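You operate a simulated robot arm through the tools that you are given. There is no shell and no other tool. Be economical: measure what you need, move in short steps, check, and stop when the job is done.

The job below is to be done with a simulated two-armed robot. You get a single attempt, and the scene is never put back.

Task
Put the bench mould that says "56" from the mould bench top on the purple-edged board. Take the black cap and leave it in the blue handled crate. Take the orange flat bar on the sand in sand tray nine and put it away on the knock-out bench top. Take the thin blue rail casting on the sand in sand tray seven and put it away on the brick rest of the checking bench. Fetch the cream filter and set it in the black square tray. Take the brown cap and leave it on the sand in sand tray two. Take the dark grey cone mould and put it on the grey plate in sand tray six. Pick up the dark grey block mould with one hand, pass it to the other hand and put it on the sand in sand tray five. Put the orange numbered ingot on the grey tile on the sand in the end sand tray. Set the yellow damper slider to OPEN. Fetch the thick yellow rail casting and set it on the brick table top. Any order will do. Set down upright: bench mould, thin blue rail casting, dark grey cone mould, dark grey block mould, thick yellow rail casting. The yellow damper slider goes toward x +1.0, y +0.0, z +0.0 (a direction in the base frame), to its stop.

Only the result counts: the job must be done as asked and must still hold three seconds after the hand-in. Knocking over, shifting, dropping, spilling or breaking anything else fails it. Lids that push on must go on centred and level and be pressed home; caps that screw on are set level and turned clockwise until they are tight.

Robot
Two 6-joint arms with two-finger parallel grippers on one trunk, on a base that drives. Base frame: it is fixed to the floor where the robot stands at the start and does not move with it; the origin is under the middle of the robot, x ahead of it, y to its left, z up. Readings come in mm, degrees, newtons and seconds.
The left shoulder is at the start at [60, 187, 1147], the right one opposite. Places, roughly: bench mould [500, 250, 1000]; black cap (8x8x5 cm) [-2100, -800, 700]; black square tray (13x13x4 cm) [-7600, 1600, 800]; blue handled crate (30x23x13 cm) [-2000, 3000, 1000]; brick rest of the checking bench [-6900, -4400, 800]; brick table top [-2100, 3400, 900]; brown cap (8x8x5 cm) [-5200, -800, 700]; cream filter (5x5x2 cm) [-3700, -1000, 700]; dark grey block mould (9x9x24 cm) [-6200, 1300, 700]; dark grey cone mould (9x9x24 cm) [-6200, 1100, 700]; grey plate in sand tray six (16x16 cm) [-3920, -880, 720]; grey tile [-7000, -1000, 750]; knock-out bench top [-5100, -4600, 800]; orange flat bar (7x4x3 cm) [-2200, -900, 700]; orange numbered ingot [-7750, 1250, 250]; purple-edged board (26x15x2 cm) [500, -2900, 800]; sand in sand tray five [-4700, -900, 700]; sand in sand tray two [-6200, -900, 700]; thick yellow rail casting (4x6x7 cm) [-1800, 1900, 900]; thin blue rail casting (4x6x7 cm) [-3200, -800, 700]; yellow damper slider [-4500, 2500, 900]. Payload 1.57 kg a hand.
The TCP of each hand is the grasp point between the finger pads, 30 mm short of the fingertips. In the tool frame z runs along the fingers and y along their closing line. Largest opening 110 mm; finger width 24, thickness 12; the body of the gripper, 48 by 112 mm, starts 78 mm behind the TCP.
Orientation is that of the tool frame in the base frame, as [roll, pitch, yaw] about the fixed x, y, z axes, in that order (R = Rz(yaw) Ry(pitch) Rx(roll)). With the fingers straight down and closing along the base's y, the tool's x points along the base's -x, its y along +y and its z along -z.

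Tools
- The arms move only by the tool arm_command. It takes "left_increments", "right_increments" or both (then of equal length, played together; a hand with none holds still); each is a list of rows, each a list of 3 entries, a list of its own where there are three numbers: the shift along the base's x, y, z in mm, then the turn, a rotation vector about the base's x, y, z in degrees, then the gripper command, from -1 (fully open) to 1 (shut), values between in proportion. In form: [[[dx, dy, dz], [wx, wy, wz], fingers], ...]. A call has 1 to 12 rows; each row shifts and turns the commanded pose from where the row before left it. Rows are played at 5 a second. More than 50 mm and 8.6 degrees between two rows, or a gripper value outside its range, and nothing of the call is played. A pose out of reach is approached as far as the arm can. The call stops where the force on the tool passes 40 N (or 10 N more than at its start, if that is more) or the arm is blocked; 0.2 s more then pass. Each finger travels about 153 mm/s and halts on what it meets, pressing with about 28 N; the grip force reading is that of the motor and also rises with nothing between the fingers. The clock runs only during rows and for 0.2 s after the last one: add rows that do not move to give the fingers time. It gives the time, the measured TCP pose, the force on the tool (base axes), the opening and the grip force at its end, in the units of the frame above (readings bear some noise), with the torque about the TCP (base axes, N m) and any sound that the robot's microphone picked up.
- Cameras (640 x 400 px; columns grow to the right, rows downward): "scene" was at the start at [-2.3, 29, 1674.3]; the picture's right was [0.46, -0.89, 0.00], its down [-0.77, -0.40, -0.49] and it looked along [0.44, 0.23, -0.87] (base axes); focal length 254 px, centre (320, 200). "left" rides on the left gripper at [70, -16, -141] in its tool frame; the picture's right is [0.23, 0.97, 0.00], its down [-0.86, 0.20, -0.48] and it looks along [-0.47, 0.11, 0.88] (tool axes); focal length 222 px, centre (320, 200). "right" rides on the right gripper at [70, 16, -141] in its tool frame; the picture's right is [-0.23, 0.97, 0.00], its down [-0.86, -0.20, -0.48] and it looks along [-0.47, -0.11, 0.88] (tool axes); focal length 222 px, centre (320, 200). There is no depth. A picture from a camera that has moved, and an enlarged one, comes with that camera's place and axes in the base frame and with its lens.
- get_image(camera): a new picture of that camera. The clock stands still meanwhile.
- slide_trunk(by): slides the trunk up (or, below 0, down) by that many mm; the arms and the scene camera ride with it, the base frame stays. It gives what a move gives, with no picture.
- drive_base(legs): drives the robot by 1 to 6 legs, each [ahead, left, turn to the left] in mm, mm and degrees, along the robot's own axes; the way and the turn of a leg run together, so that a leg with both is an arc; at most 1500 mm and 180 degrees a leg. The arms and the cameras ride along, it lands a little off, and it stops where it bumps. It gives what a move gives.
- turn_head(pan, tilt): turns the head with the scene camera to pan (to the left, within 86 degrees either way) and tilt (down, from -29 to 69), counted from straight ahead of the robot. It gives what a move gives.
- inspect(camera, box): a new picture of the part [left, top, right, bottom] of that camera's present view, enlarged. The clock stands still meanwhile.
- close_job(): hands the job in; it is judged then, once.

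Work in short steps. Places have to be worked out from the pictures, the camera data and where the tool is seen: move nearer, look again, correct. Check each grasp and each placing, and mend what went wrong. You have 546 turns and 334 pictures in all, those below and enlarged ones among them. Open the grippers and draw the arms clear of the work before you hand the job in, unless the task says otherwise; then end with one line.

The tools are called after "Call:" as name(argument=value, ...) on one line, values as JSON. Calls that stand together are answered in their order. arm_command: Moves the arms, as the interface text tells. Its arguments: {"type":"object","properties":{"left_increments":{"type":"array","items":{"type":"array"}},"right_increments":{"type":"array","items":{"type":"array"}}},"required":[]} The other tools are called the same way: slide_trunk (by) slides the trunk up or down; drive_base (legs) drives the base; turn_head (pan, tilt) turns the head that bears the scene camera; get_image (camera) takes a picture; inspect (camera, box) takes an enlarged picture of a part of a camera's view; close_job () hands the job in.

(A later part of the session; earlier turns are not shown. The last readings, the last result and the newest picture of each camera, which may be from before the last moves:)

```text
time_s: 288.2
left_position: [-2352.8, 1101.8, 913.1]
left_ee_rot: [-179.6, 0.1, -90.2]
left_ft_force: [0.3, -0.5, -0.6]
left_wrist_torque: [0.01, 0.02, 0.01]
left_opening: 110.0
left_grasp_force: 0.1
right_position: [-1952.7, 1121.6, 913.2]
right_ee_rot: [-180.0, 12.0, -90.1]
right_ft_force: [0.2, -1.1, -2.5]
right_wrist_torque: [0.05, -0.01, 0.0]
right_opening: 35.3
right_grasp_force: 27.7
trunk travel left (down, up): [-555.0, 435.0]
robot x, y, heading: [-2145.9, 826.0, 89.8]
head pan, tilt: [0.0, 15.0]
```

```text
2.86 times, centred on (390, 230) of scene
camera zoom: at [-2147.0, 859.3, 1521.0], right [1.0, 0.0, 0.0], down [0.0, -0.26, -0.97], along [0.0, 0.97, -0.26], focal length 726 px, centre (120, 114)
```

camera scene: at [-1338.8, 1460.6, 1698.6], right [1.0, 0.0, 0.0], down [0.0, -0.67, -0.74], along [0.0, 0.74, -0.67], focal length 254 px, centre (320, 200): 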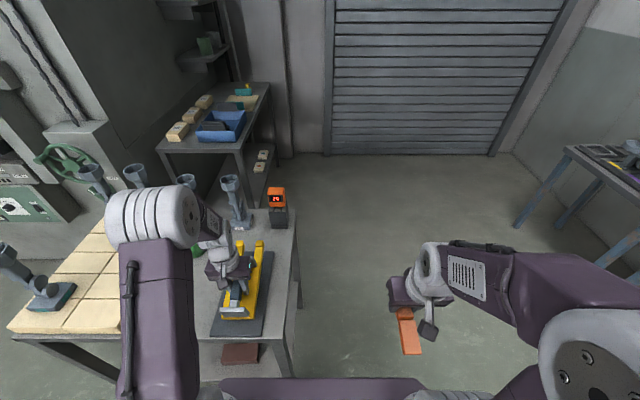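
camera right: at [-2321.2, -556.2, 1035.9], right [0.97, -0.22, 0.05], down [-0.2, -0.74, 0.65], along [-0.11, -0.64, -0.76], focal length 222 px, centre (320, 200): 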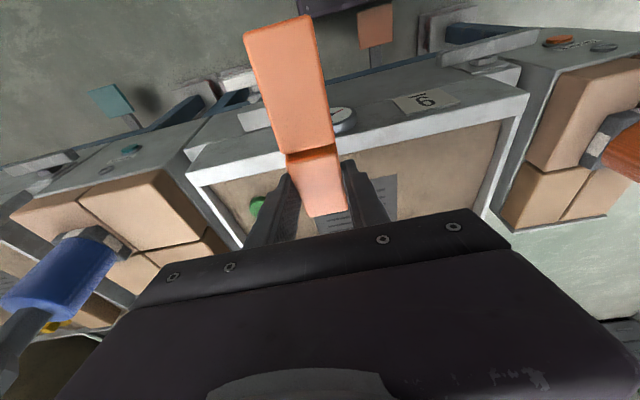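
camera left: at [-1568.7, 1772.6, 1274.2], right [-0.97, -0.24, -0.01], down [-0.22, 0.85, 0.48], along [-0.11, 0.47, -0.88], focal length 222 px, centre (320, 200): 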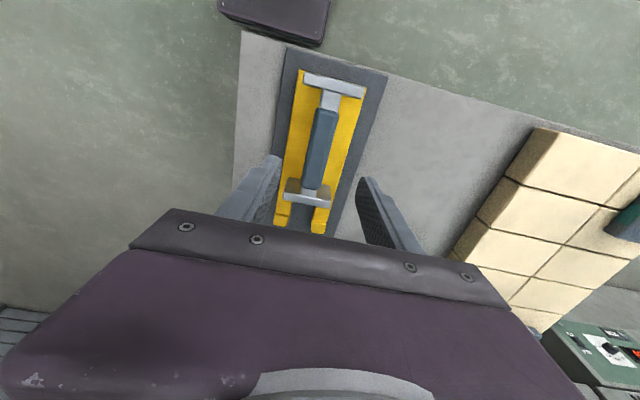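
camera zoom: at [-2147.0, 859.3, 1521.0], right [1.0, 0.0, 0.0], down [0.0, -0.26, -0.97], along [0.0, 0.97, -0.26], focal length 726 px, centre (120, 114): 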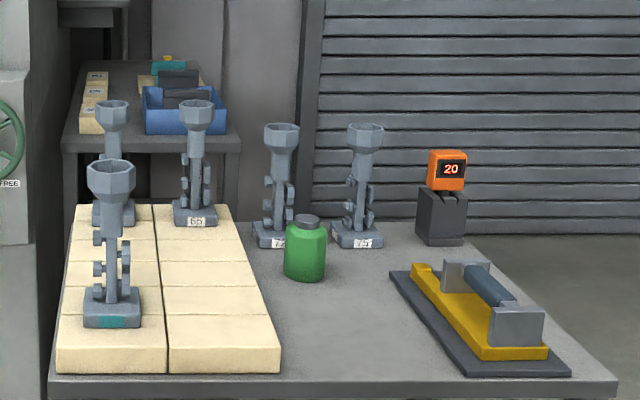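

It matches the original picture to within a few millimetres. Now I go to tray seven for the thin blue rail.

Call:
drive_base(legs=[[0, 0, 180], [0, -1180, 0], [950, 0, 0]])

Call:
turn_head(pan=0, tilt=45)

Call:
get_image(camera="scene")

```text
time_s: 306.1
left_position: [-3113.7, -402.4, 911.8]
left_ee_rot: [-179.6, 0.1, 90.1]
left_ft_force: [-1.2, 0.0, -0.1]
left_wrist_torque: [0.0, 0.0, -0.01]
left_opening: 110.0
left_grasp_force: 0.0
right_position: [-3512.4, -423.9, 913.5]
right_ee_rot: [-180.0, 12.0, 90.2]
right_ft_force: [0.1, -0.2, -2.1]
right_wrist_torque: [-0.04, 0.0, -0.02]
right_opening: 35.2
right_grasp_force: 28.3
trunk travel left (down, up): [-555.0, 435.0]
robot x, y, heading: [-3320.9, -124.5, -90.1]
head pan, tilt: [0.0, 15.0]
```

```text
time_s: 307.1
left_position: [-3113.8, -402.6, 912.4]
left_ee_rot: [-179.6, 0.1, 90.1]
left_ft_force: [0.2, 0.0, -0.7]
left_wrist_torque: [0.02, -0.01, 0.0]
left_opening: 109.9
left_grasp_force: 0.1
right_position: [-3513.0, -425.1, 913.1]
right_ee_rot: [-180.0, 12.0, 90.2]
right_ft_force: [0.2, 0.8, -2.4]
right_wrist_torque: [-0.05, -0.03, 0.01]
right_opening: 35.7
right_grasp_force: 28.3
trunk travel left (down, up): [-555.0, 435.0]
robot x, y, heading: [-3322.7, -131.8, -89.9]
head pan, tilt: [0.0, 45.0]
```

```text
214 pictures are left
camera scene: at [-3321.9, -151.7, 1474.3], right [-1.0, 0.0, 0.0], down [0.0, 0.71, -0.71], along [0.0, -0.71, -0.71], focal length 254 px, centre (320, 200)
```

scene: 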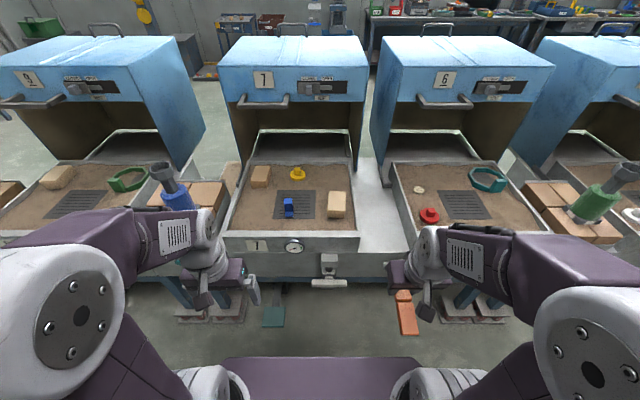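

Tray seven is straight ahead; I zoom in.

Call:
inspect(camera="scene", box=[220, 150, 370, 260])

```text
3.64 times, centred on (295, 205) of scene
camera zoom: at [-3321.9, -151.7, 1474.3], right [-1.0, 0.0, 0.0], down [0.0, 0.71, -0.71], along [0.0, -0.71, -0.71], focal length 925 px, centre (411, 182)
```

zoom: 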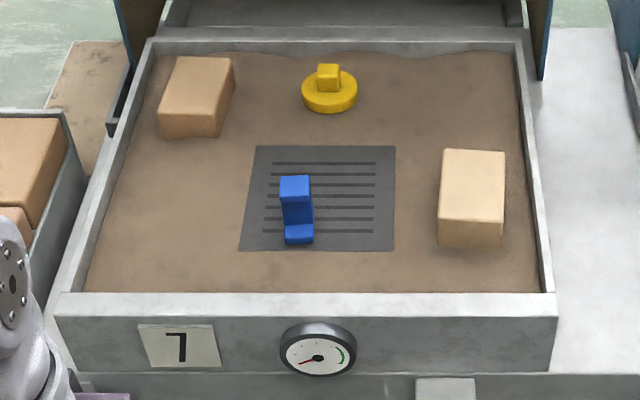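

The blue rail stands at about (-3199, -840). I drive up to the tray and bring the left hand over it.

Call:
drive_base(legs=[[225, 0, 0]])

Call:
arm_command(left_increments=[[[-25, -35, 0], [0, 0, 0], -1], [[-25, -35, 0], [0, 0, 0], -1], [[-25, -35, 0], [0, 0, 0], -1], [[-15, -30, 0], [0, 0, 0], -1]])

Call:
get_image(camera="left")

Call:
get_image(camera="scene")

```text
time_s: 308.8
left_position: [-3114.8, -628.7, 911.9]
left_ee_rot: [-179.7, -0.1, 89.7]
left_ft_force: [-0.4, -0.9, -0.3]
left_wrist_torque: [0.02, -0.01, 0.01]
left_opening: 109.9
left_grasp_force: 0.1
right_position: [-3513.0, -647.5, 912.4]
right_ee_rot: [-179.9, 11.9, 89.8]
right_ft_force: [-0.7, -0.1, -1.8]
right_wrist_torque: [-0.02, -0.02, -0.01]
right_opening: 35.5
right_grasp_force: 27.6
trunk travel left (down, up): [-555.0, 435.0]
robot x, y, heading: [-3321.4, -355.1, -89.9]
head pan, tilt: [0.0, 45.0]
```

```text
time_s: 309.8
left_position: [-3204.9, -764.9, 912.4]
left_ee_rot: [-179.6, 0.0, 89.8]
left_ft_force: [-0.3, -0.1, -0.3]
left_wrist_torque: [0.0, 0.01, 0.0]
left_opening: 110.2
left_grasp_force: 0.0
right_position: [-3514.5, -646.9, 913.1]
right_ee_rot: [180.0, 11.9, 89.9]
right_ft_force: [0.4, -0.7, -1.4]
right_wrist_torque: [-0.08, 0.01, -0.01]
right_opening: 35.5
right_grasp_force: 28.2
trunk travel left (down, up): [-555.0, 435.0]
robot x, y, heading: [-3320.9, -351.3, -90.2]
head pan, tilt: [0.0, 45.0]
```

```text
212 pictures are left
camera left: at [-3220.2, -694.6, 1052.3], right [0.97, 0.22, -0.01], down [0.2, -0.86, 0.48], along [0.1, -0.47, -0.88], focal length 222 px, centre (320, 200)
```

left: 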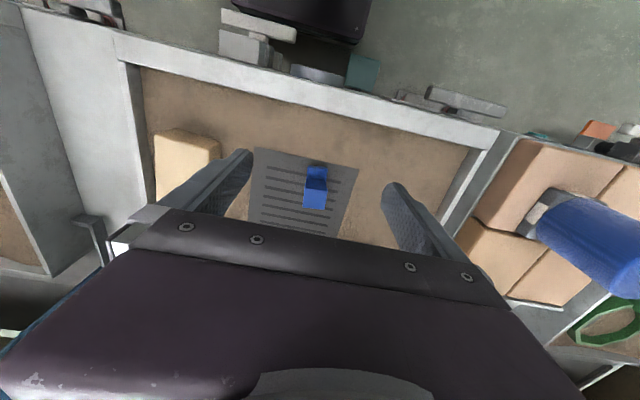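

```text
211 pictures are left
camera scene: at [-3322.3, -377.4, 1474.2], right [-1.0, 0.0, 0.0], down [0.0, 0.71, -0.71], along [0.0, -0.71, -0.71], focal length 254 px, centre (320, 200)
```

scene: 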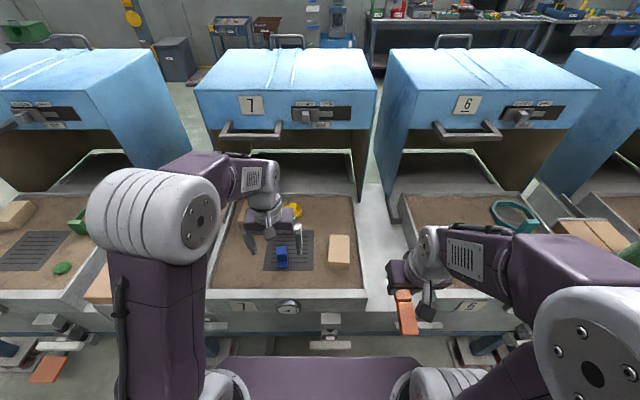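

Call:
inspect(camera="left", box=[270, 140, 360, 230])

```text
4.44 times, centred on (315, 185) of left
camera zoom: at [-3220.2, -694.6, 1052.3], right [0.97, 0.22, -0.01], down [0.2, -0.86, 0.48], along [0.1, -0.47, -0.88], focal length 987 px, centre (342, 267)
```

zoom: 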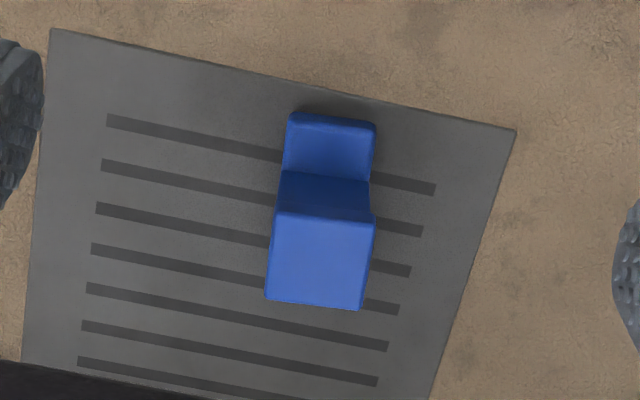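

Rail's tall part centre ≈ (-3196, -843), turned about +7°. I align, narrow to 60 mm and descend to z ≈ 795 for a check.

Call:
arm_command(left_increments=[[[4, -39, 0], [0, 0, 3.5], -0.09], [[4, -39, 0], [0, 0, 3.5], -0.09], [[0, 0, -45], [0, 0, 0], -0.09], [[0, 0, -45], [0, 0, 0], -0.09], [[0, 0, -25], [0, 0, 0], -0.09], [[0, 0, 0], [0, 0, 0], -0.09]])

Call:
get_image(camera="left")

Call:
inspect(camera="scene", box=[230, 200, 350, 290])

```text
time_s: 311.2
left_position: [-3198.3, -842.2, 796.3]
left_ee_rot: [-179.5, 0.0, 96.7]
left_ft_force: [-0.5, -1.0, -0.9]
left_wrist_torque: [-0.04, 0.01, -0.02]
left_opening: 60.1
left_grasp_force: 0.1
right_position: [-3513.4, -646.9, 913.4]
right_ee_rot: [180.0, 12.0, 89.9]
right_ft_force: [-0.7, 0.9, -1.7]
right_wrist_torque: [-0.11, 0.0, 0.0]
right_opening: 35.4
right_grasp_force: 28.0
trunk travel left (down, up): [-555.0, 435.0]
robot x, y, heading: [-3326.3, -351.2, -90.2]
head pan, tilt: [0.0, 45.0]
```

```text
209 pictures are left
camera left: at [-3221.1, -773.9, 937.0], right [0.94, 0.34, -0.01], down [0.3, -0.82, 0.48], along [0.16, -0.45, -0.88], focal length 222 px, centre (320, 200)
```

left: 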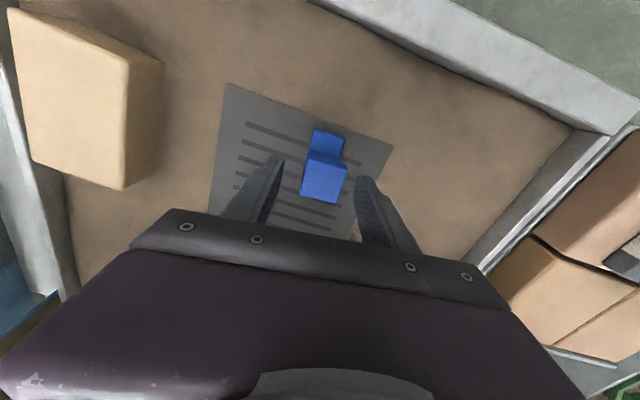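

```text
4.44 times, centred on (290, 245) of scene
camera zoom: at [-3322.0, -376.0, 1474.3], right [-1.0, 0.0, 0.0], down [0.0, 0.71, -0.71], along [0.0, -0.71, -0.71], focal length 1130 px, centre (453, 0)
```

zoom: 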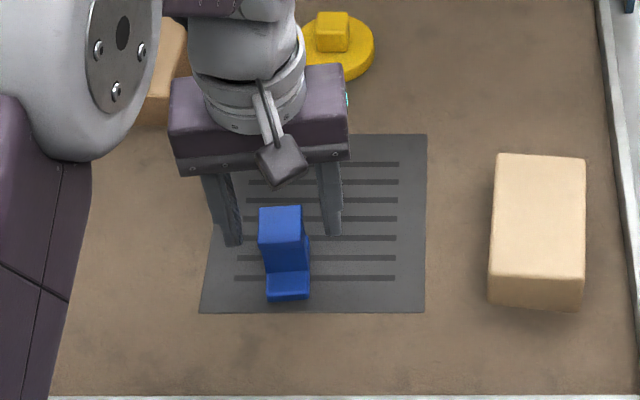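

Slight over-rotation: I turn back 4°, lower to ≈757, close and test-lift.

Call:
arm_command(left_increments=[[[2, 1, -20], [0, 0, -4], -0.09], [[0, 0, -19], [0, 0, 0], -0.09], [[0, 0, 0], [0, 0, 0], 0.3], [[0, 0, 0], [0, 0, 0], 1], [[0, 0, 0], [0, 0, 0], 1], [[0, 0, 10], [0, 0, 0], 1], [[0, 0, 20], [0, 0, 0], 1], [[0, 0, 0], [0, 0, 0], 1]])

Call:
get_image(camera="left")

```text
time_s: 313.0
left_position: [-3194.2, -840.5, 788.4]
left_ee_rot: [-179.6, -0.1, 92.7]
left_ft_force: [0.2, 1.2, -1.6]
left_wrist_torque: [0.02, -0.02, -0.02]
left_opening: 31.7
left_grasp_force: 28.2
right_position: [-3512.9, -648.4, 912.4]
right_ee_rot: [180.0, 11.9, 89.9]
right_ft_force: [-0.6, 0.1, -2.7]
right_wrist_torque: [-0.08, 0.03, 0.0]
right_opening: 35.6
right_grasp_force: 28.3
trunk travel left (down, up): [-555.0, 435.0]
robot x, y, heading: [-3320.9, -353.7, -89.9]
head pan, tilt: [0.0, 45.0]
```

```text
207 pictures are left
camera left: at [-3213.6, -771.4, 928.6], right [0.96, 0.27, -0.01], down [0.24, -0.84, 0.48], along [0.12, -0.46, -0.88], focal length 222 px, centre (320, 200)
```

left: 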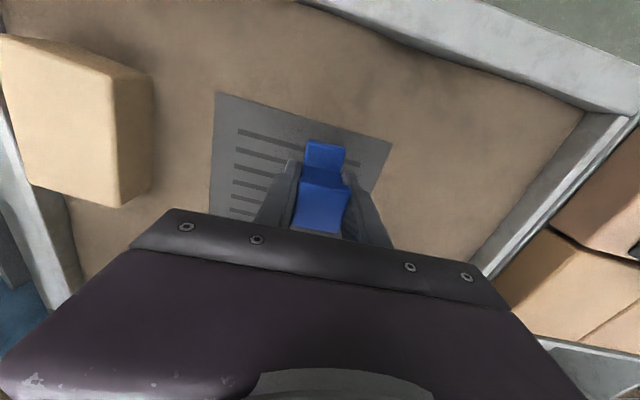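

The blue rail is held. I raise it and draw it back to the robot.

Call:
arm_command(left_increments=[[[0, 0, 45], [0, 0, 0], 1], [[0, 0, 45], [0, 0, 0], 1], [[0, 20, 40], [0, 0, 0], 1], [[0, 45, 0], [0, 0, 0], 1], [[15, 45, 0], [0, 0, 0], 1], [[20, 40, 0], [0, 0, 0], 1], [[20, 40, 0], [0, 0, 0], 1]])

```text
time_s: 314.6
left_position: [-3139.5, -650.7, 919.1]
left_ee_rot: [-179.6, 0.1, 92.8]
left_ft_force: [-0.1, 0.8, -0.9]
left_wrist_torque: [-0.06, 0.03, 0.01]
left_opening: 32.0
left_grasp_force: 28.2
right_position: [-3514.4, -646.9, 914.4]
right_ee_rot: [180.0, 12.0, 90.0]
right_ft_force: [0.2, 0.9, -1.9]
right_wrist_torque: [-0.09, -0.03, -0.02]
right_opening: 35.4
right_grasp_force: 28.4
trunk travel left (down, up): [-555.0, 435.0]
robot x, y, heading: [-3327.3, -350.7, -90.4]
head pan, tilt: [0.0, 45.0]
```

Now to the south benches with the bar (right) and the blue rail (left): round the east end of the tray line.

Call:
drive_base(legs=[[-450, 0, 0], [0, 1500, 0], [0, 670, 0], [1500, 0, 0], [1100, 0, 0], [0, -1500, 0]])

Call:
turn_head(pan=-50, tilt=15)

Call:
get_image(camera="scene")

```text
time_s: 347.0
left_position: [-2444.2, -2823.6, 919.1]
left_ee_rot: [-179.7, 0.0, 94.2]
left_ft_force: [0.0, 0.0, -0.7]
left_wrist_torque: [-0.01, 0.0, 0.02]
left_opening: 31.6
left_grasp_force: 27.9
right_position: [-2818.8, -2828.7, 913.0]
right_ee_rot: [180.0, 12.0, 91.4]
right_ft_force: [0.0, -0.5, -2.9]
right_wrist_torque: [-0.08, 0.02, 0.01]
right_opening: 35.5
right_grasp_force: 28.0
trunk travel left (down, up): [-555.0, 435.0]
robot x, y, heading: [-2631.9, -2524.1, -88.7]
head pan, tilt: [0.0, 45.0]
```

```text
time_s: 348.1
left_position: [-2444.3, -2823.2, 918.8]
left_ee_rot: [-179.6, 0.0, 94.3]
left_ft_force: [1.3, 0.2, -1.6]
left_wrist_torque: [0.02, -0.02, 0.0]
left_opening: 31.8
left_grasp_force: 28.2
right_position: [-2819.0, -2829.5, 913.2]
right_ee_rot: [-180.0, 11.9, 91.4]
right_ft_force: [-0.4, -0.4, -2.4]
right_wrist_torque: [-0.08, -0.03, 0.0]
right_opening: 35.7
right_grasp_force: 27.9
trunk travel left (down, up): [-555.0, 435.0]
robot x, y, heading: [-2635.0, -2527.1, -88.6]
head pan, tilt: [-50.0, 15.0]
```

```text
206 pictures are left
camera scene: at [-2706.1, -2533.2, 1521.0], right [-0.66, 0.75, 0.0], down [0.19, 0.17, -0.97], along [-0.72, -0.64, -0.26], focal length 254 px, centre (320, 200)
```

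scene: 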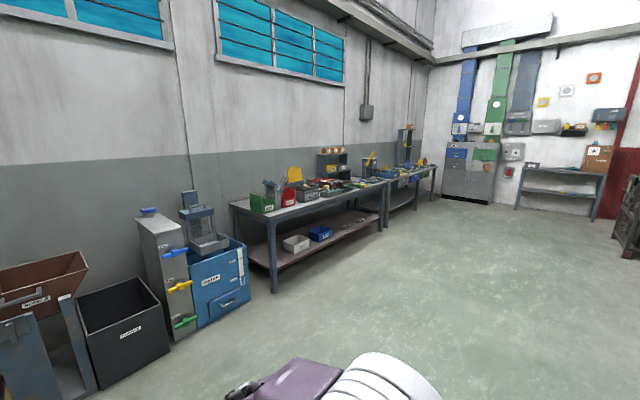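

The benches are along the south wall. I drive to in front of the knock-out bench and look.

Call:
drive_base(legs=[[0, -1200, -1.4], [0, -1150, 0], [1000, 0, 0]])

Call:
turn_head(pan=0, tilt=30)

Call:
get_image(camera="scene")

```text
time_s: 364.5
left_position: [-4813.5, -3825.3, 917.7]
left_ee_rot: [-179.6, 0.0, 93.1]
left_ft_force: [-0.3, 0.0, -0.5]
left_wrist_torque: [-0.01, 0.03, -0.04]
left_opening: 31.6
left_grasp_force: 28.1
right_position: [-5186.0, -3822.0, 913.2]
right_ee_rot: [-180.0, 12.0, 90.1]
right_ft_force: [-0.3, -0.1, -2.7]
right_wrist_torque: [-0.06, 0.02, -0.01]
right_opening: 35.3
right_grasp_force: 28.3
trunk travel left (down, up): [-555.0, 435.0]
robot x, y, heading: [-4991.9, -3525.2, -89.7]
head pan, tilt: [-50.0, 15.0]
```

```text
time_s: 365.7
left_position: [-4813.6, -3824.8, 918.9]
left_ee_rot: [-179.6, 0.0, 93.0]
left_ft_force: [0.6, 0.8, -2.1]
left_wrist_torque: [0.01, -0.02, 0.0]
left_opening: 31.6
left_grasp_force: 27.8
right_position: [-5185.8, -3822.2, 912.2]
right_ee_rot: [-180.0, 12.1, 90.2]
right_ft_force: [0.3, 0.4, -2.0]
right_wrist_torque: [-0.08, 0.0, 0.0]
right_opening: 35.5
right_grasp_force: 28.2
trunk travel left (down, up): [-555.0, 435.0]
robot x, y, heading: [-4996.5, -3528.1, -89.9]
head pan, tilt: [0.0, 30.0]
```

```text
205 pictures are left
camera scene: at [-4996.2, -3559.5, 1496.9], right [-1.0, 0.0, 0.0], down [0.0, 0.5, -0.87], along [0.0, -0.87, -0.5], focal length 254 px, centre (320, 200)
```

scene: 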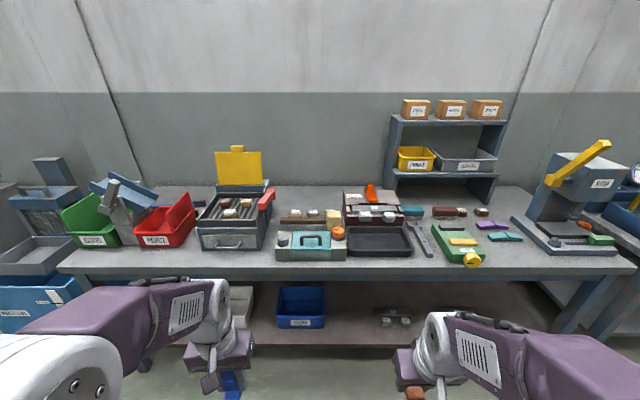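

The bench is crowded; I zoom to find a bare spot.

Call:
inspect(camera="scene", box=[340, 180, 640, 300])

Call:
inspect(camera="scene", box=[40, 180, 340, 300])

```text
2.13 times, centred on (490, 240) of scene
camera zoom: at [-4996.2, -3559.5, 1496.9], right [-1.0, 0.0, 0.0], down [0.0, 0.5, -0.87], along [0.0, -0.87, -0.5], focal length 542 px, centre (-43, 115)
```

zoom: 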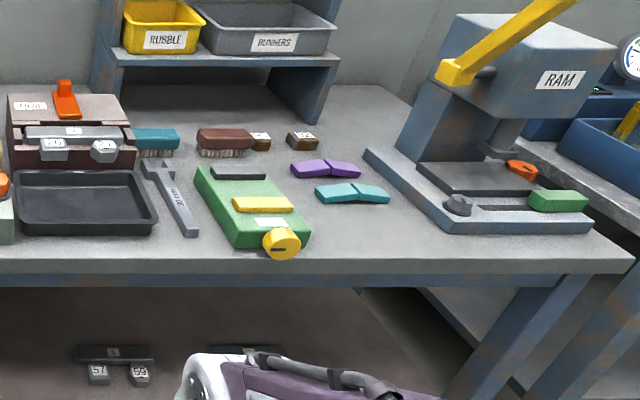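

```text
2.13 times, centred on (190, 240) of scene
camera zoom: at [-4996.2, -3559.5, 1496.9], right [-1.0, 0.0, 0.0], down [0.0, 0.5, -0.87], along [0.0, -0.87, -0.5], focal length 542 px, centre (597, 115)
```

zoom: 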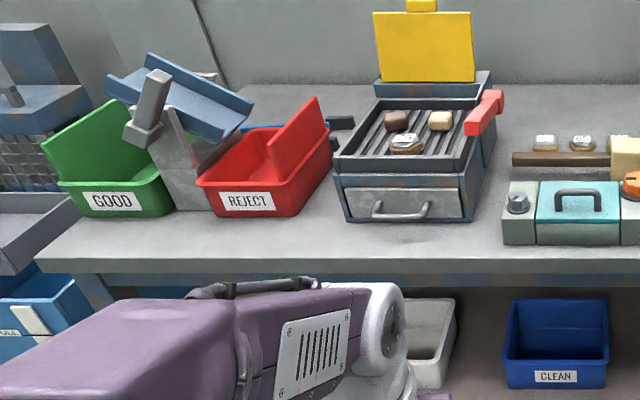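

A bare patch lies between the green tool and the RAM press, about (-5777, -4340), beside the purple and teal bars. I drive over there.

Call:
drive_base(legs=[[0, -630, 0], [300, 0, 0]])

Call:
turn_head(pan=-10, tilt=45)

Call:
get_image(camera="scene")

Call:
get_image(camera="right")

```text
time_s: 370.9
left_position: [-5448.0, -4125.2, 919.1]
left_ee_rot: [-179.7, 0.0, 93.0]
left_ft_force: [0.3, -0.7, -0.9]
left_wrist_torque: [-0.02, 0.05, -0.01]
left_opening: 31.4
left_grasp_force: 28.0
right_position: [-5821.7, -4120.1, 912.7]
right_ee_rot: [-180.0, 11.8, 89.9]
right_ft_force: [0.5, -0.2, -2.1]
right_wrist_torque: [-0.03, -0.01, -0.02]
right_opening: 35.3
right_grasp_force: 27.8
trunk travel left (down, up): [-555.0, 435.0]
robot x, y, heading: [-5630.2, -3829.2, -89.9]
head pan, tilt: [0.0, 30.0]
```

```text
time_s: 371.6
left_position: [-5447.4, -4124.9, 919.1]
left_ee_rot: [-179.5, -0.1, 92.9]
left_ft_force: [0.7, 0.0, -1.4]
left_wrist_torque: [-0.02, 0.0, -0.02]
left_opening: 31.7
left_grasp_force: 27.6
right_position: [-5822.2, -4120.7, 912.6]
right_ee_rot: [-179.9, 11.9, 90.0]
right_ft_force: [0.8, -0.1, -1.9]
right_wrist_torque: [-0.06, 0.0, -0.02]
right_opening: 35.5
right_grasp_force: 27.3
trunk travel left (down, up): [-555.0, 435.0]
robot x, y, heading: [-5633.6, -3822.8, -90.1]
head pan, tilt: [-10.0, 45.0]
```

```text
202 pictures are left
camera scene: at [-5645.3, -3847.9, 1474.3], right [-0.98, 0.17, 0.0], down [0.12, 0.7, -0.71], along [-0.12, -0.7, -0.71], focal length 254 px, centre (320, 200)
```

scene: 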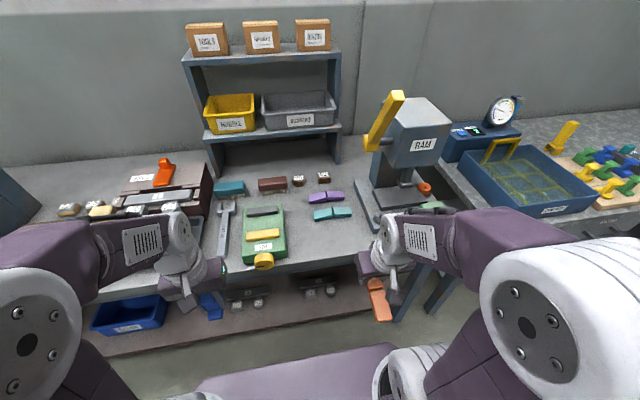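

```text
201 pictures are left
camera right: at [-5805.6, -4022.8, 1035.7], right [0.97, -0.22, 0.05], down [-0.2, -0.74, 0.65], along [-0.11, -0.64, -0.76], focal length 222 px, centre (320, 200)
```

right: 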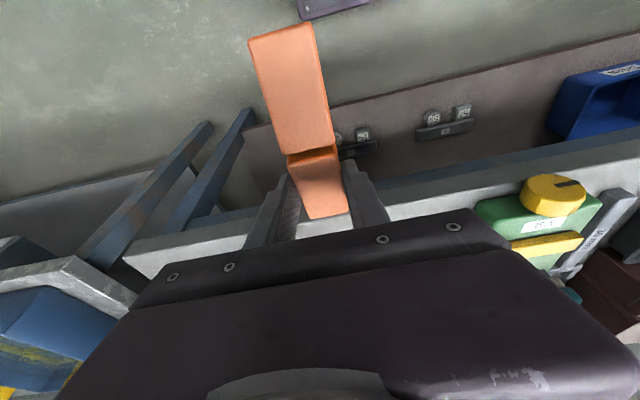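

Free patch centre ≈ (-5755, -4330). I raise the trunk 80 mm for clearance and drive 100 mm closer.

Call:
slide_trunk(by=80)

Call:
drive_base(legs=[[100, 0, 0]])

Call:
arm_command(right_increments=[[[15, -40, 0], [0, 0, 0], 1], [[18, -40, 0], [0, 0, 0], 1], [[18, -40, 0], [0, 0, 0], 1], [[16, -30, 0], [0, 0, 0], 1], [[0, 0, -40], [0, 0, 0], 1], [[0, 0, 0], [0, 0, 0], 1]])

Call:
get_image(camera="scene")

Call:
get_image(camera="right")

```text
time_s: 372.8
left_position: [-5449.4, -4124.7, 999.4]
left_ee_rot: [-179.6, 0.0, 92.8]
left_ft_force: [0.6, -0.5, -1.2]
left_wrist_torque: [0.01, 0.0, -0.01]
left_opening: 31.9
left_grasp_force: 28.1
right_position: [-5822.5, -4120.9, 991.6]
right_ee_rot: [180.0, 11.9, 90.0]
right_ft_force: [-0.2, 0.2, -2.4]
right_wrist_torque: [-0.05, 0.0, -0.04]
right_opening: 35.7
right_grasp_force: 27.7
trunk travel left (down, up): [-635.0, 355.0]
robot x, y, heading: [-5631.3, -3825.3, -89.7]
head pan, tilt: [-10.0, 45.0]
```

```text
time_s: 374.0
left_position: [-5448.9, -4225.3, 998.2]
left_ee_rot: [-179.5, 0.0, 92.8]
left_ft_force: [0.7, 0.6, -1.4]
left_wrist_torque: [0.0, 0.02, 0.03]
left_opening: 32.0
left_grasp_force: 27.9
right_position: [-5821.4, -4222.0, 994.0]
right_ee_rot: [-180.0, 11.9, 90.0]
right_ft_force: [-0.7, 0.1, -2.1]
right_wrist_torque: [-0.06, -0.01, -0.04]
right_opening: 35.4
right_grasp_force: 27.8
trunk travel left (down, up): [-635.0, 355.0]
robot x, y, heading: [-5630.2, -3927.2, -90.1]
head pan, tilt: [-10.0, 45.0]
```

```text
time_s: 375.4
left_position: [-5447.5, -4224.4, 999.8]
left_ee_rot: [-179.6, 0.2, 93.0]
left_ft_force: [-0.5, 0.8, -0.5]
left_wrist_torque: [0.0, -0.03, -0.02]
left_opening: 31.7
left_grasp_force: 28.1
right_position: [-5756.5, -4369.6, 953.2]
right_ee_rot: [-180.0, 12.0, 90.0]
right_ft_force: [0.5, 0.1, -2.0]
right_wrist_torque: [-0.05, -0.01, -0.01]
right_opening: 35.3
right_grasp_force: 28.2
trunk travel left (down, up): [-635.0, 355.0]
robot x, y, heading: [-5631.3, -3926.7, -90.2]
head pan, tilt: [-10.0, 45.0]
```

```text
200 pictures are left
camera scene: at [-5645.2, -3947.5, 1554.3], right [-0.98, 0.17, 0.0], down [0.12, 0.7, -0.71], along [-0.12, -0.7, -0.71], focal length 254 px, centre (320, 200)
```

scene: 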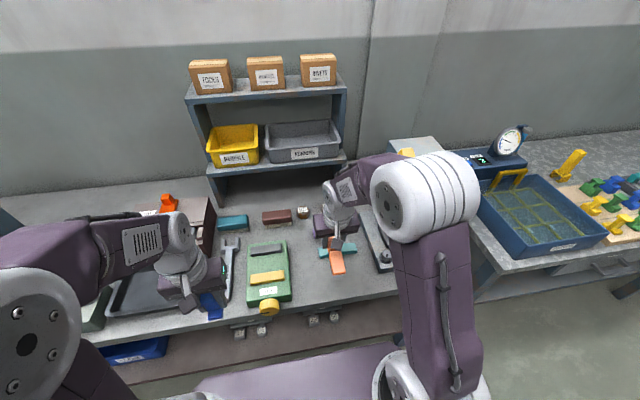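

```text
199 pictures are left
camera right: at [-5739.4, -4271.9, 1075.6], right [0.97, -0.22, 0.05], down [-0.2, -0.74, 0.65], along [-0.11, -0.64, -0.76], focal length 222 px, centre (320, 200)
```

right: 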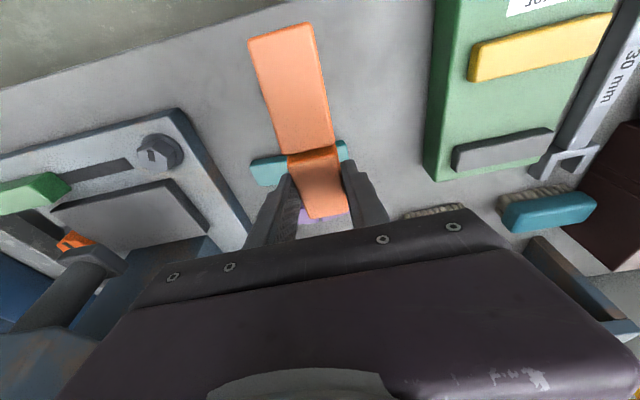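

Along y the free patch is too short (front edge ≈ -4262, teal bar ≈ -4413), so I turn the bar 90° to lie along x, thick end toward -x.

Call:
arm_command(right_increments=[[[4, 5, 0], [0, 0, 8.2], 1], [[3, 4, 0], [0, 0, 8.2], 1], [[3, 4, 0], [0, 0, 8.2], 1], [[3, 4, 0], [0, 0, 8.2], 1], [[3, 4, 0], [0, 0, 8.2], 1], [[3, 4, 0], [0, 0, 8.2], 1], [[3, 4, 0], [0, 0, 8.2], 1], [[2, 3, 0], [0, 0, 8.2], 1], [[2, 3, 0], [0, 0, 8.2], 1], [[0, 0, 0], [0, 0, 8.2], 1], [[0, 0, 0], [0, 0, 8], 1]])

Call:
get_image(camera="right")

Call:
get_image(camera="scene")

```text
time_s: 377.8
left_position: [-5448.3, -4224.7, 999.3]
left_ee_rot: [-179.6, 0.0, 92.9]
left_ft_force: [-0.3, -0.3, -2.1]
left_wrist_torque: [-0.02, 0.03, 0.03]
left_opening: 31.7
left_grasp_force: 27.7
right_position: [-5729.7, -4336.2, 952.6]
right_ee_rot: [179.9, 12.0, -179.8]
right_ft_force: [-0.4, 0.5, -2.8]
right_wrist_torque: [-0.01, -0.03, 0.03]
right_opening: 35.6
right_grasp_force: 28.6
trunk travel left (down, up): [-635.0, 355.0]
robot x, y, heading: [-5629.6, -3923.2, -90.1]
head pan, tilt: [-10.0, 45.0]
```

```text
198 pictures are left
camera right: at [-5826.5, -4319.5, 1075.6], right [0.22, 0.97, 0.05], down [0.74, -0.2, 0.65], along [0.64, -0.11, -0.76], focal length 222 px, centre (320, 200)
```

right: 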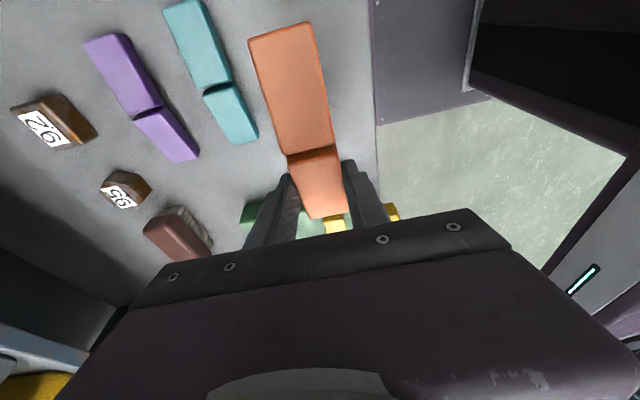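

```text
197 pictures are left
camera scene: at [-5645.3, -3948.5, 1554.3], right [-0.98, 0.17, 0.0], down [0.12, 0.7, -0.71], along [-0.12, -0.7, -0.71], focal length 254 px, centre (320, 200)
```

scene: 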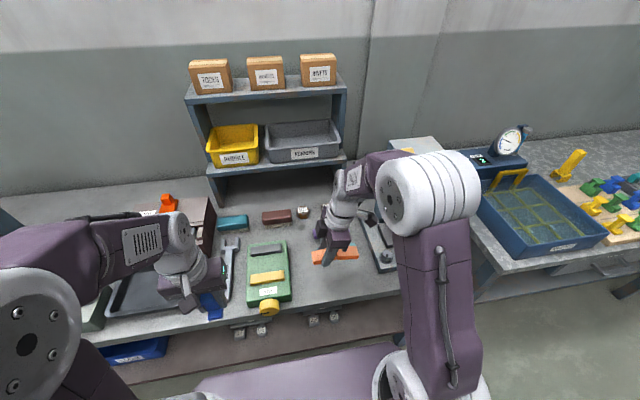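

Turned neatly; bare surface below. I lower to ≈ 855 then creep down.

Call:
arm_command(right_increments=[[[0, 0, -40], [0, 0, 0], 1], [[0, 0, -40], [0, 0, 0], 1], [[0, 0, -15], [0, 0, 0], 1], [[0, 0, -4], [0, 0, 0], 1], [[0, 0, -4], [0, 0, 0], 1], [[0, 0, -4], [0, 0, 0], 1], [[0, 0, 0], [0, 0, 0], 1]])

Call:
get_image(camera="right")

Call:
inspect(camera="scene", box=[280, 210, 400, 300])

```text
time_s: 379.4
left_position: [-5448.0, -4224.0, 998.9]
left_ee_rot: [-179.7, 0.1, 92.9]
left_ft_force: [0.3, 0.0, -0.9]
left_wrist_torque: [0.02, 0.0, 0.0]
left_opening: 31.6
left_grasp_force: 27.6
right_position: [-5729.7, -4336.1, 844.9]
right_ee_rot: [180.0, 12.0, -180.0]
right_ft_force: [-0.1, 1.0, -2.6]
right_wrist_torque: [-0.01, -0.06, -0.01]
right_opening: 35.5
right_grasp_force: 27.9
trunk travel left (down, up): [-635.0, 355.0]
robot x, y, heading: [-5633.3, -3924.3, -90.1]
head pan, tilt: [-10.0, 45.0]
```

```text
196 pictures are left
camera right: at [-5826.2, -4319.1, 968.0], right [0.22, 0.97, 0.05], down [0.74, -0.2, 0.65], along [0.64, -0.11, -0.76], focal length 222 px, centre (320, 200)
```

right: 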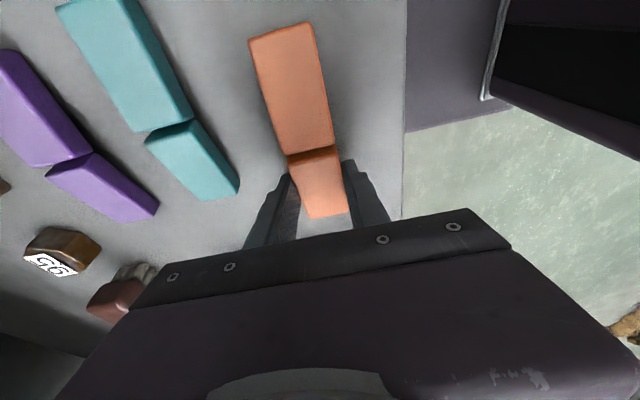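

```text
4.44 times, centred on (340, 255) of scene
camera zoom: at [-5645.3, -3948.1, 1554.3], right [-0.98, 0.17, 0.0], down [0.12, 0.7, -0.71], along [-0.12, -0.7, -0.71], focal length 1130 px, centre (231, -44)
```

zoom: 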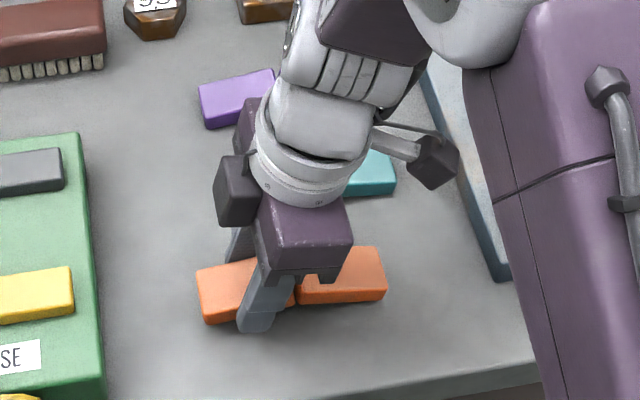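

Close to the bench. I creep down in 3 mm steps till contact.

Call:
arm_command(right_increments=[[[0, 0, -3], [0, 0, 0], 1], [[0, 0, -3], [0, 0, 0], 1], [[0, 0, -3], [0, 0, 0], 1], [[0, 0, 0], [0, 0, 0], 1]])

```text
time_s: 380.4
left_position: [-5447.9, -4224.7, 999.4]
left_ee_rot: [-179.6, 0.0, 92.9]
left_ft_force: [-0.5, 0.9, -2.2]
left_wrist_torque: [0.03, 0.01, 0.02]
left_opening: 31.8
left_grasp_force: 27.8
right_position: [-5728.8, -4336.1, 836.4]
right_ee_rot: [179.9, 12.0, -180.0]
right_ft_force: [-1.1, 0.4, 0.6]
right_wrist_torque: [0.03, 0.18, -0.02]
right_opening: 35.5
right_grasp_force: 27.9
trunk travel left (down, up): [-635.0, 355.0]
robot x, y, heading: [-5629.2, -3925.4, -90.0]
head pan, tilt: [-10.0, 45.0]
```

Contact has begun. I open slowly, then lift straight along the fingers.

Call:
arm_command(right_increments=[[[0, 0, -1], [0, 0, 0], 1], [[0, 0, 0], [0, 0, 0], 0.25], [[0, 0, 0], [0, 0, 0], 0.1], [[0, 0, 0], [0, 0, 0], 0.0], [[-4, 0, 20], [0, 0, 0], 0.0], [[-8, 0, 40], [0, 0, 0], 0.0], [[0, 0, 45], [0, 0, 0], 0.0]])

Call:
get_image(camera="right")

```text
time_s: 382.0
left_position: [-5448.0, -4223.8, 998.4]
left_ee_rot: [-179.6, 0.0, 93.0]
left_ft_force: [1.0, -0.5, -1.2]
left_wrist_torque: [-0.01, -0.02, -0.01]
left_opening: 31.7
left_grasp_force: 28.3
right_position: [-5741.5, -4334.7, 941.8]
right_ee_rot: [-180.0, 11.9, -179.9]
right_ft_force: [0.2, -0.3, 0.4]
right_wrist_torque: [0.01, 0.03, -0.04]
right_opening: 54.9
right_grasp_force: 0.0
trunk travel left (down, up): [-635.0, 355.0]
robot x, y, heading: [-5626.9, -3927.4, -90.2]
head pan, tilt: [-10.0, 45.0]
```

```text
194 pictures are left
camera right: at [-5838.2, -4317.0, 1064.0], right [0.22, 0.97, 0.05], down [0.74, -0.2, 0.64], along [0.64, -0.11, -0.76], focal length 222 px, centre (320, 200)
```

right: 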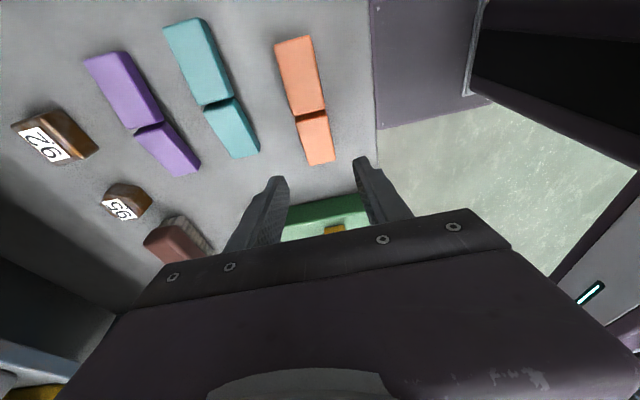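

The bar is down on the bench. I withdraw the right hand, turning it back and undoing the tilt.

Call:
arm_command(right_increments=[[[0, 10, 40], [0, 0, -8.2], -1], [[-5, 20, 0], [0, 0, -8.2], -1], [[-5, 20, 0], [0, 0, -8.2], -1], [[-10, 20, 0], [0, 0, -8.2], -1], [[-10, 15, 0], [0, 0, -8.2], -1], [[-10, 10, 0], [0, 0, -8.2], -1], [[-10, 10, 0], [0, 0, -8.2], -1], [[-10, 5, 0], [0, 0, -8.2], -1], [[-10, 5, 0], [0, 0, -8.2], -1], [[0, 0, 0], [0, 0, -8.2], -1], [[0, 0, 0], [6, 0, -8], -1], [[0, 0, 0], [6, 0, 0], -1]])

Call:
turn_head(pan=-60, tilt=25)

Call:
get_image(camera="scene")

```text
refused: row 11 steps farther than a row can; nothing moved
```

```text
time_s: 383.1
left_position: [-5448.0, -4224.3, 997.4]
left_ee_rot: [-179.6, -0.1, 93.0]
left_ft_force: [0.7, 0.3, -0.7]
left_wrist_torque: [0.0, -0.01, -0.01]
left_opening: 31.8
left_grasp_force: 28.3
right_position: [-5740.9, -4333.7, 940.8]
right_ee_rot: [-180.0, 11.9, 180.0]
right_ft_force: [-0.3, 0.4, 0.0]
right_wrist_torque: [0.0, -0.04, 0.0]
right_opening: 54.9
right_grasp_force: 0.0
trunk travel left (down, up): [-635.0, 355.0]
robot x, y, heading: [-5629.6, -3929.9, -89.7]
head pan, tilt: [-60.0, 25.0]
```

```text
193 pictures are left
camera scene: at [-5710.9, -3914.1, 1584.8], right [-0.5, 0.87, 0.0], down [0.37, 0.21, -0.91], along [-0.78, -0.45, -0.42], focal length 254 px, centre (320, 200)
```

scene: 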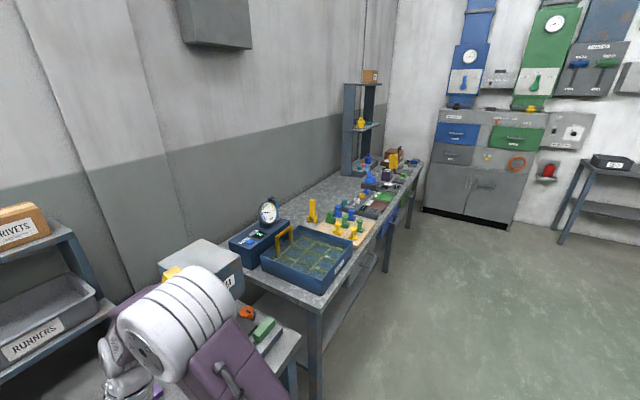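

Row 11 was over the turn limit; again with legal rows. (The cream brick rest with coloured rails is visible on the checking bench.)

Call:
arm_command(right_increments=[[[0, 10, 40], [0, 0, -8.2], -1], [[-5, 20, 0], [0, 0, -8.2], -1], [[-5, 20, 0], [0, 0, -8.2], -1], [[-10, 20, 0], [0, 0, -8.2], -1], [[-10, 15, 0], [0, 0, -8.2], -1], [[-10, 10, 0], [0, 0, -8.2], -1], [[-10, 10, 0], [0, 0, -8.2], -1], [[-10, 5, 0], [0, 0, -8.2], -1], [[-10, 5, 0], [0, 0, -8.2], -1], [[0, 0, 0], [0, 0, -8.2], -1], [[0, 0, 0], [0, 0, -8], -1]])

```text
time_s: 385.5
left_position: [-5447.6, -4224.1, 998.6]
left_ee_rot: [-179.6, 0.0, 92.9]
left_ft_force: [0.5, 0.1, -2.1]
left_wrist_torque: [0.0, 0.0, -0.03]
left_opening: 31.7
left_grasp_force: 28.1
right_position: [-5811.6, -4224.1, 983.7]
right_ee_rot: [180.0, 11.7, 90.0]
right_ft_force: [0.3, 0.0, 0.3]
right_wrist_torque: [0.01, 0.01, 0.02]
right_opening: 110.0
right_grasp_force: 0.0
right hand out of reach, approached as far as the arm can: row 9
trunk travel left (down, up): [-635.0, 355.0]
robot x, y, heading: [-5630.8, -3924.8, -90.2]
head pan, tilt: [-60.0, 25.0]
```

I level the right hand, back off, and move along to the checking bench.

Call:
arm_command(right_increments=[[[0, 10, 0], [6, 0, 0], -1], [[0, 10, 0], [5.7, 0, 0], -1]])

Call:
drive_base(legs=[[-400, 0, 0], [0, -1350, 0]])

Call:
turn_head(pan=0, tilt=40)

Call:
get_image(camera="scene")

```text
time_s: 386.1
left_position: [-5447.8, -4225.1, 997.5]
left_ee_rot: [-179.5, 0.0, 92.9]
left_ft_force: [0.0, 1.3, -0.4]
left_wrist_torque: [-0.03, 0.01, -0.02]
left_opening: 31.8
left_grasp_force: 27.8
right_position: [-5810.7, -4203.7, 982.8]
right_ee_rot: [180.0, 0.2, 90.0]
right_ft_force: [0.6, -0.5, -1.3]
right_wrist_torque: [0.02, -0.03, 0.01]
right_opening: 109.9
right_grasp_force: 0.0
trunk travel left (down, up): [-635.0, 355.0]
robot x, y, heading: [-5627.4, -3925.9, -89.7]
head pan, tilt: [-60.0, 25.0]
```

```text
time_s: 395.0
left_position: [-6800.7, -3828.5, 997.9]
left_ee_rot: [-179.6, 0.1, 93.3]
left_ft_force: [0.5, 0.1, -1.4]
left_wrist_torque: [0.0, -0.03, 0.02]
left_opening: 31.7
left_grasp_force: 28.1
right_position: [-7163.8, -3808.0, 983.5]
right_ee_rot: [-179.9, 0.3, 90.6]
right_ft_force: [-0.7, 0.5, 0.5]
right_wrist_torque: [0.0, -0.03, 0.03]
right_opening: 109.9
right_grasp_force: 0.0
trunk travel left (down, up): [-635.0, 355.0]
robot x, y, heading: [-6982.2, -3530.8, -89.4]
head pan, tilt: [-60.0, 25.0]
```

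```text
time_s: 396.3
left_position: [-6800.4, -3826.1, 998.7]
left_ee_rot: [-179.6, 0.0, 93.4]
left_ft_force: [-0.4, 0.7, -1.8]
left_wrist_torque: [-0.02, 0.02, -0.02]
left_opening: 31.9
left_grasp_force: 28.3
right_position: [-7163.2, -3807.9, 982.8]
right_ee_rot: [-180.0, 0.3, 90.4]
right_ft_force: [-0.2, 0.4, -0.2]
right_wrist_torque: [-0.01, -0.01, 0.0]
right_opening: 110.2
right_grasp_force: 0.0
trunk travel left (down, up): [-635.0, 355.0]
robot x, y, heading: [-6985.6, -3525.0, -89.4]
head pan, tilt: [0.0, 40.0]
```

```text
192 pictures are left
camera scene: at [-6985.6, -3556.4, 1561.6], right [-1.0, -0.01, 0.0], down [0.0, 0.64, -0.77], along [0.01, -0.77, -0.64], focal length 254 px, centre (320, 200)
```

scene: 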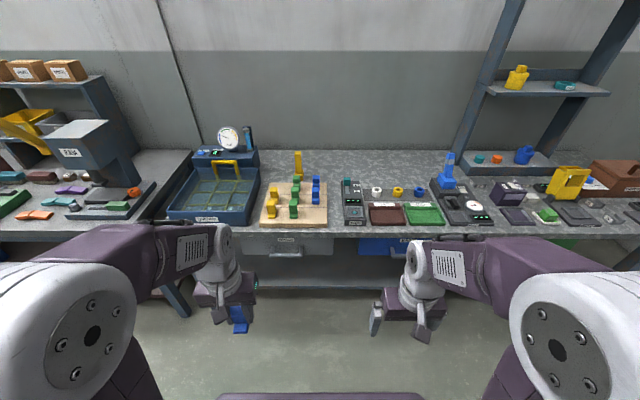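

Call:
inspect(camera="scene", box=[240, 140, 360, 240])

```text
4.00 times, centred on (300, 190) of scene
camera zoom: at [-6985.6, -3556.4, 1561.6], right [-1.0, -0.01, 0.0], down [0.0, 0.64, -0.77], along [0.01, -0.77, -0.64], focal length 1017 px, centre (400, 240)
```

zoom: 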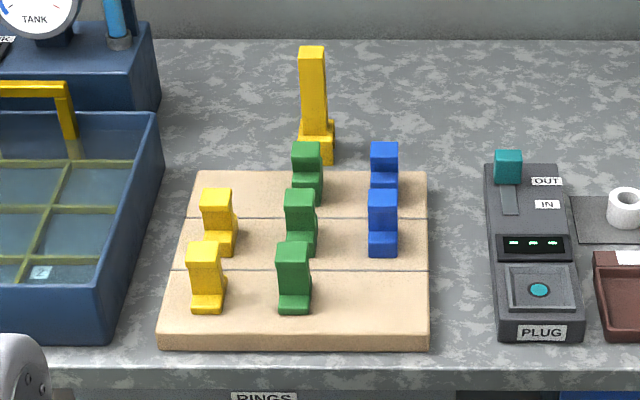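

The brick rest has a 3x3 pattern; the front place of the blue column is free, at about (-6954, -4342). I drive up to it.

Call:
drive_base(legs=[[0, -100, -0.6], [410, 0, 0]])

Call:
get_image(camera="scene")

Call:
get_image(camera="left")

```text
time_s: 399.6
left_position: [-6907.1, -4240.8, 998.5]
left_ee_rot: [-179.6, 0.0, 92.5]
left_ft_force: [0.0, -0.1, -1.3]
left_wrist_torque: [0.01, 0.02, -0.02]
left_opening: 31.7
left_grasp_force: 28.0
right_position: [-7270.5, -4218.1, 983.2]
right_ee_rot: [180.0, 0.2, 89.7]
right_ft_force: [0.5, -0.3, -0.5]
right_wrist_torque: [-0.01, -0.02, -0.02]
right_opening: 110.1
right_grasp_force: 0.1
trunk travel left (down, up): [-635.0, 355.0]
robot x, y, heading: [-7088.0, -3941.3, -90.2]
head pan, tilt: [0.0, 40.0]
```

```text
190 pictures are left
camera scene: at [-7088.2, -3968.4, 1561.5], right [-1.0, 0.01, 0.0], down [0.0, 0.64, -0.77], along [0.0, -0.77, -0.64], focal length 254 px, centre (320, 200)
```

scene: 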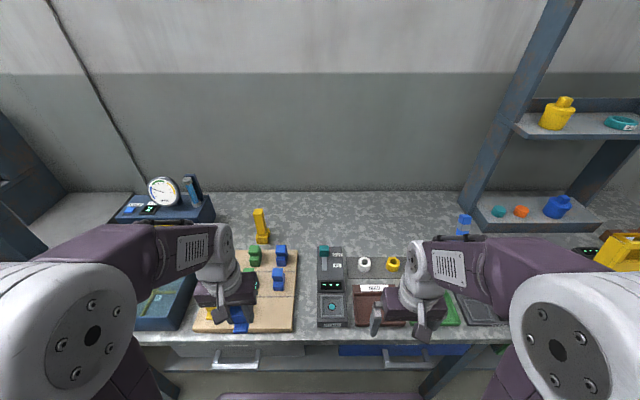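

```text
189 pictures are left
camera left: at [-6925.8, -4171.9, 1139.9], right [0.96, 0.27, -0.01], down [0.24, -0.84, 0.48], along [0.12, -0.46, -0.88], focal length 222 px, centre (320, 200)
```

left: 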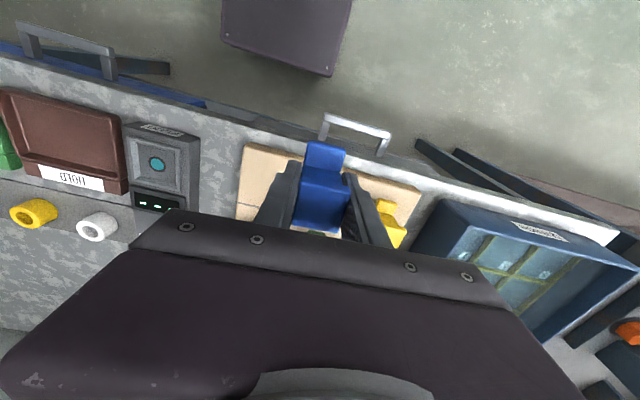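

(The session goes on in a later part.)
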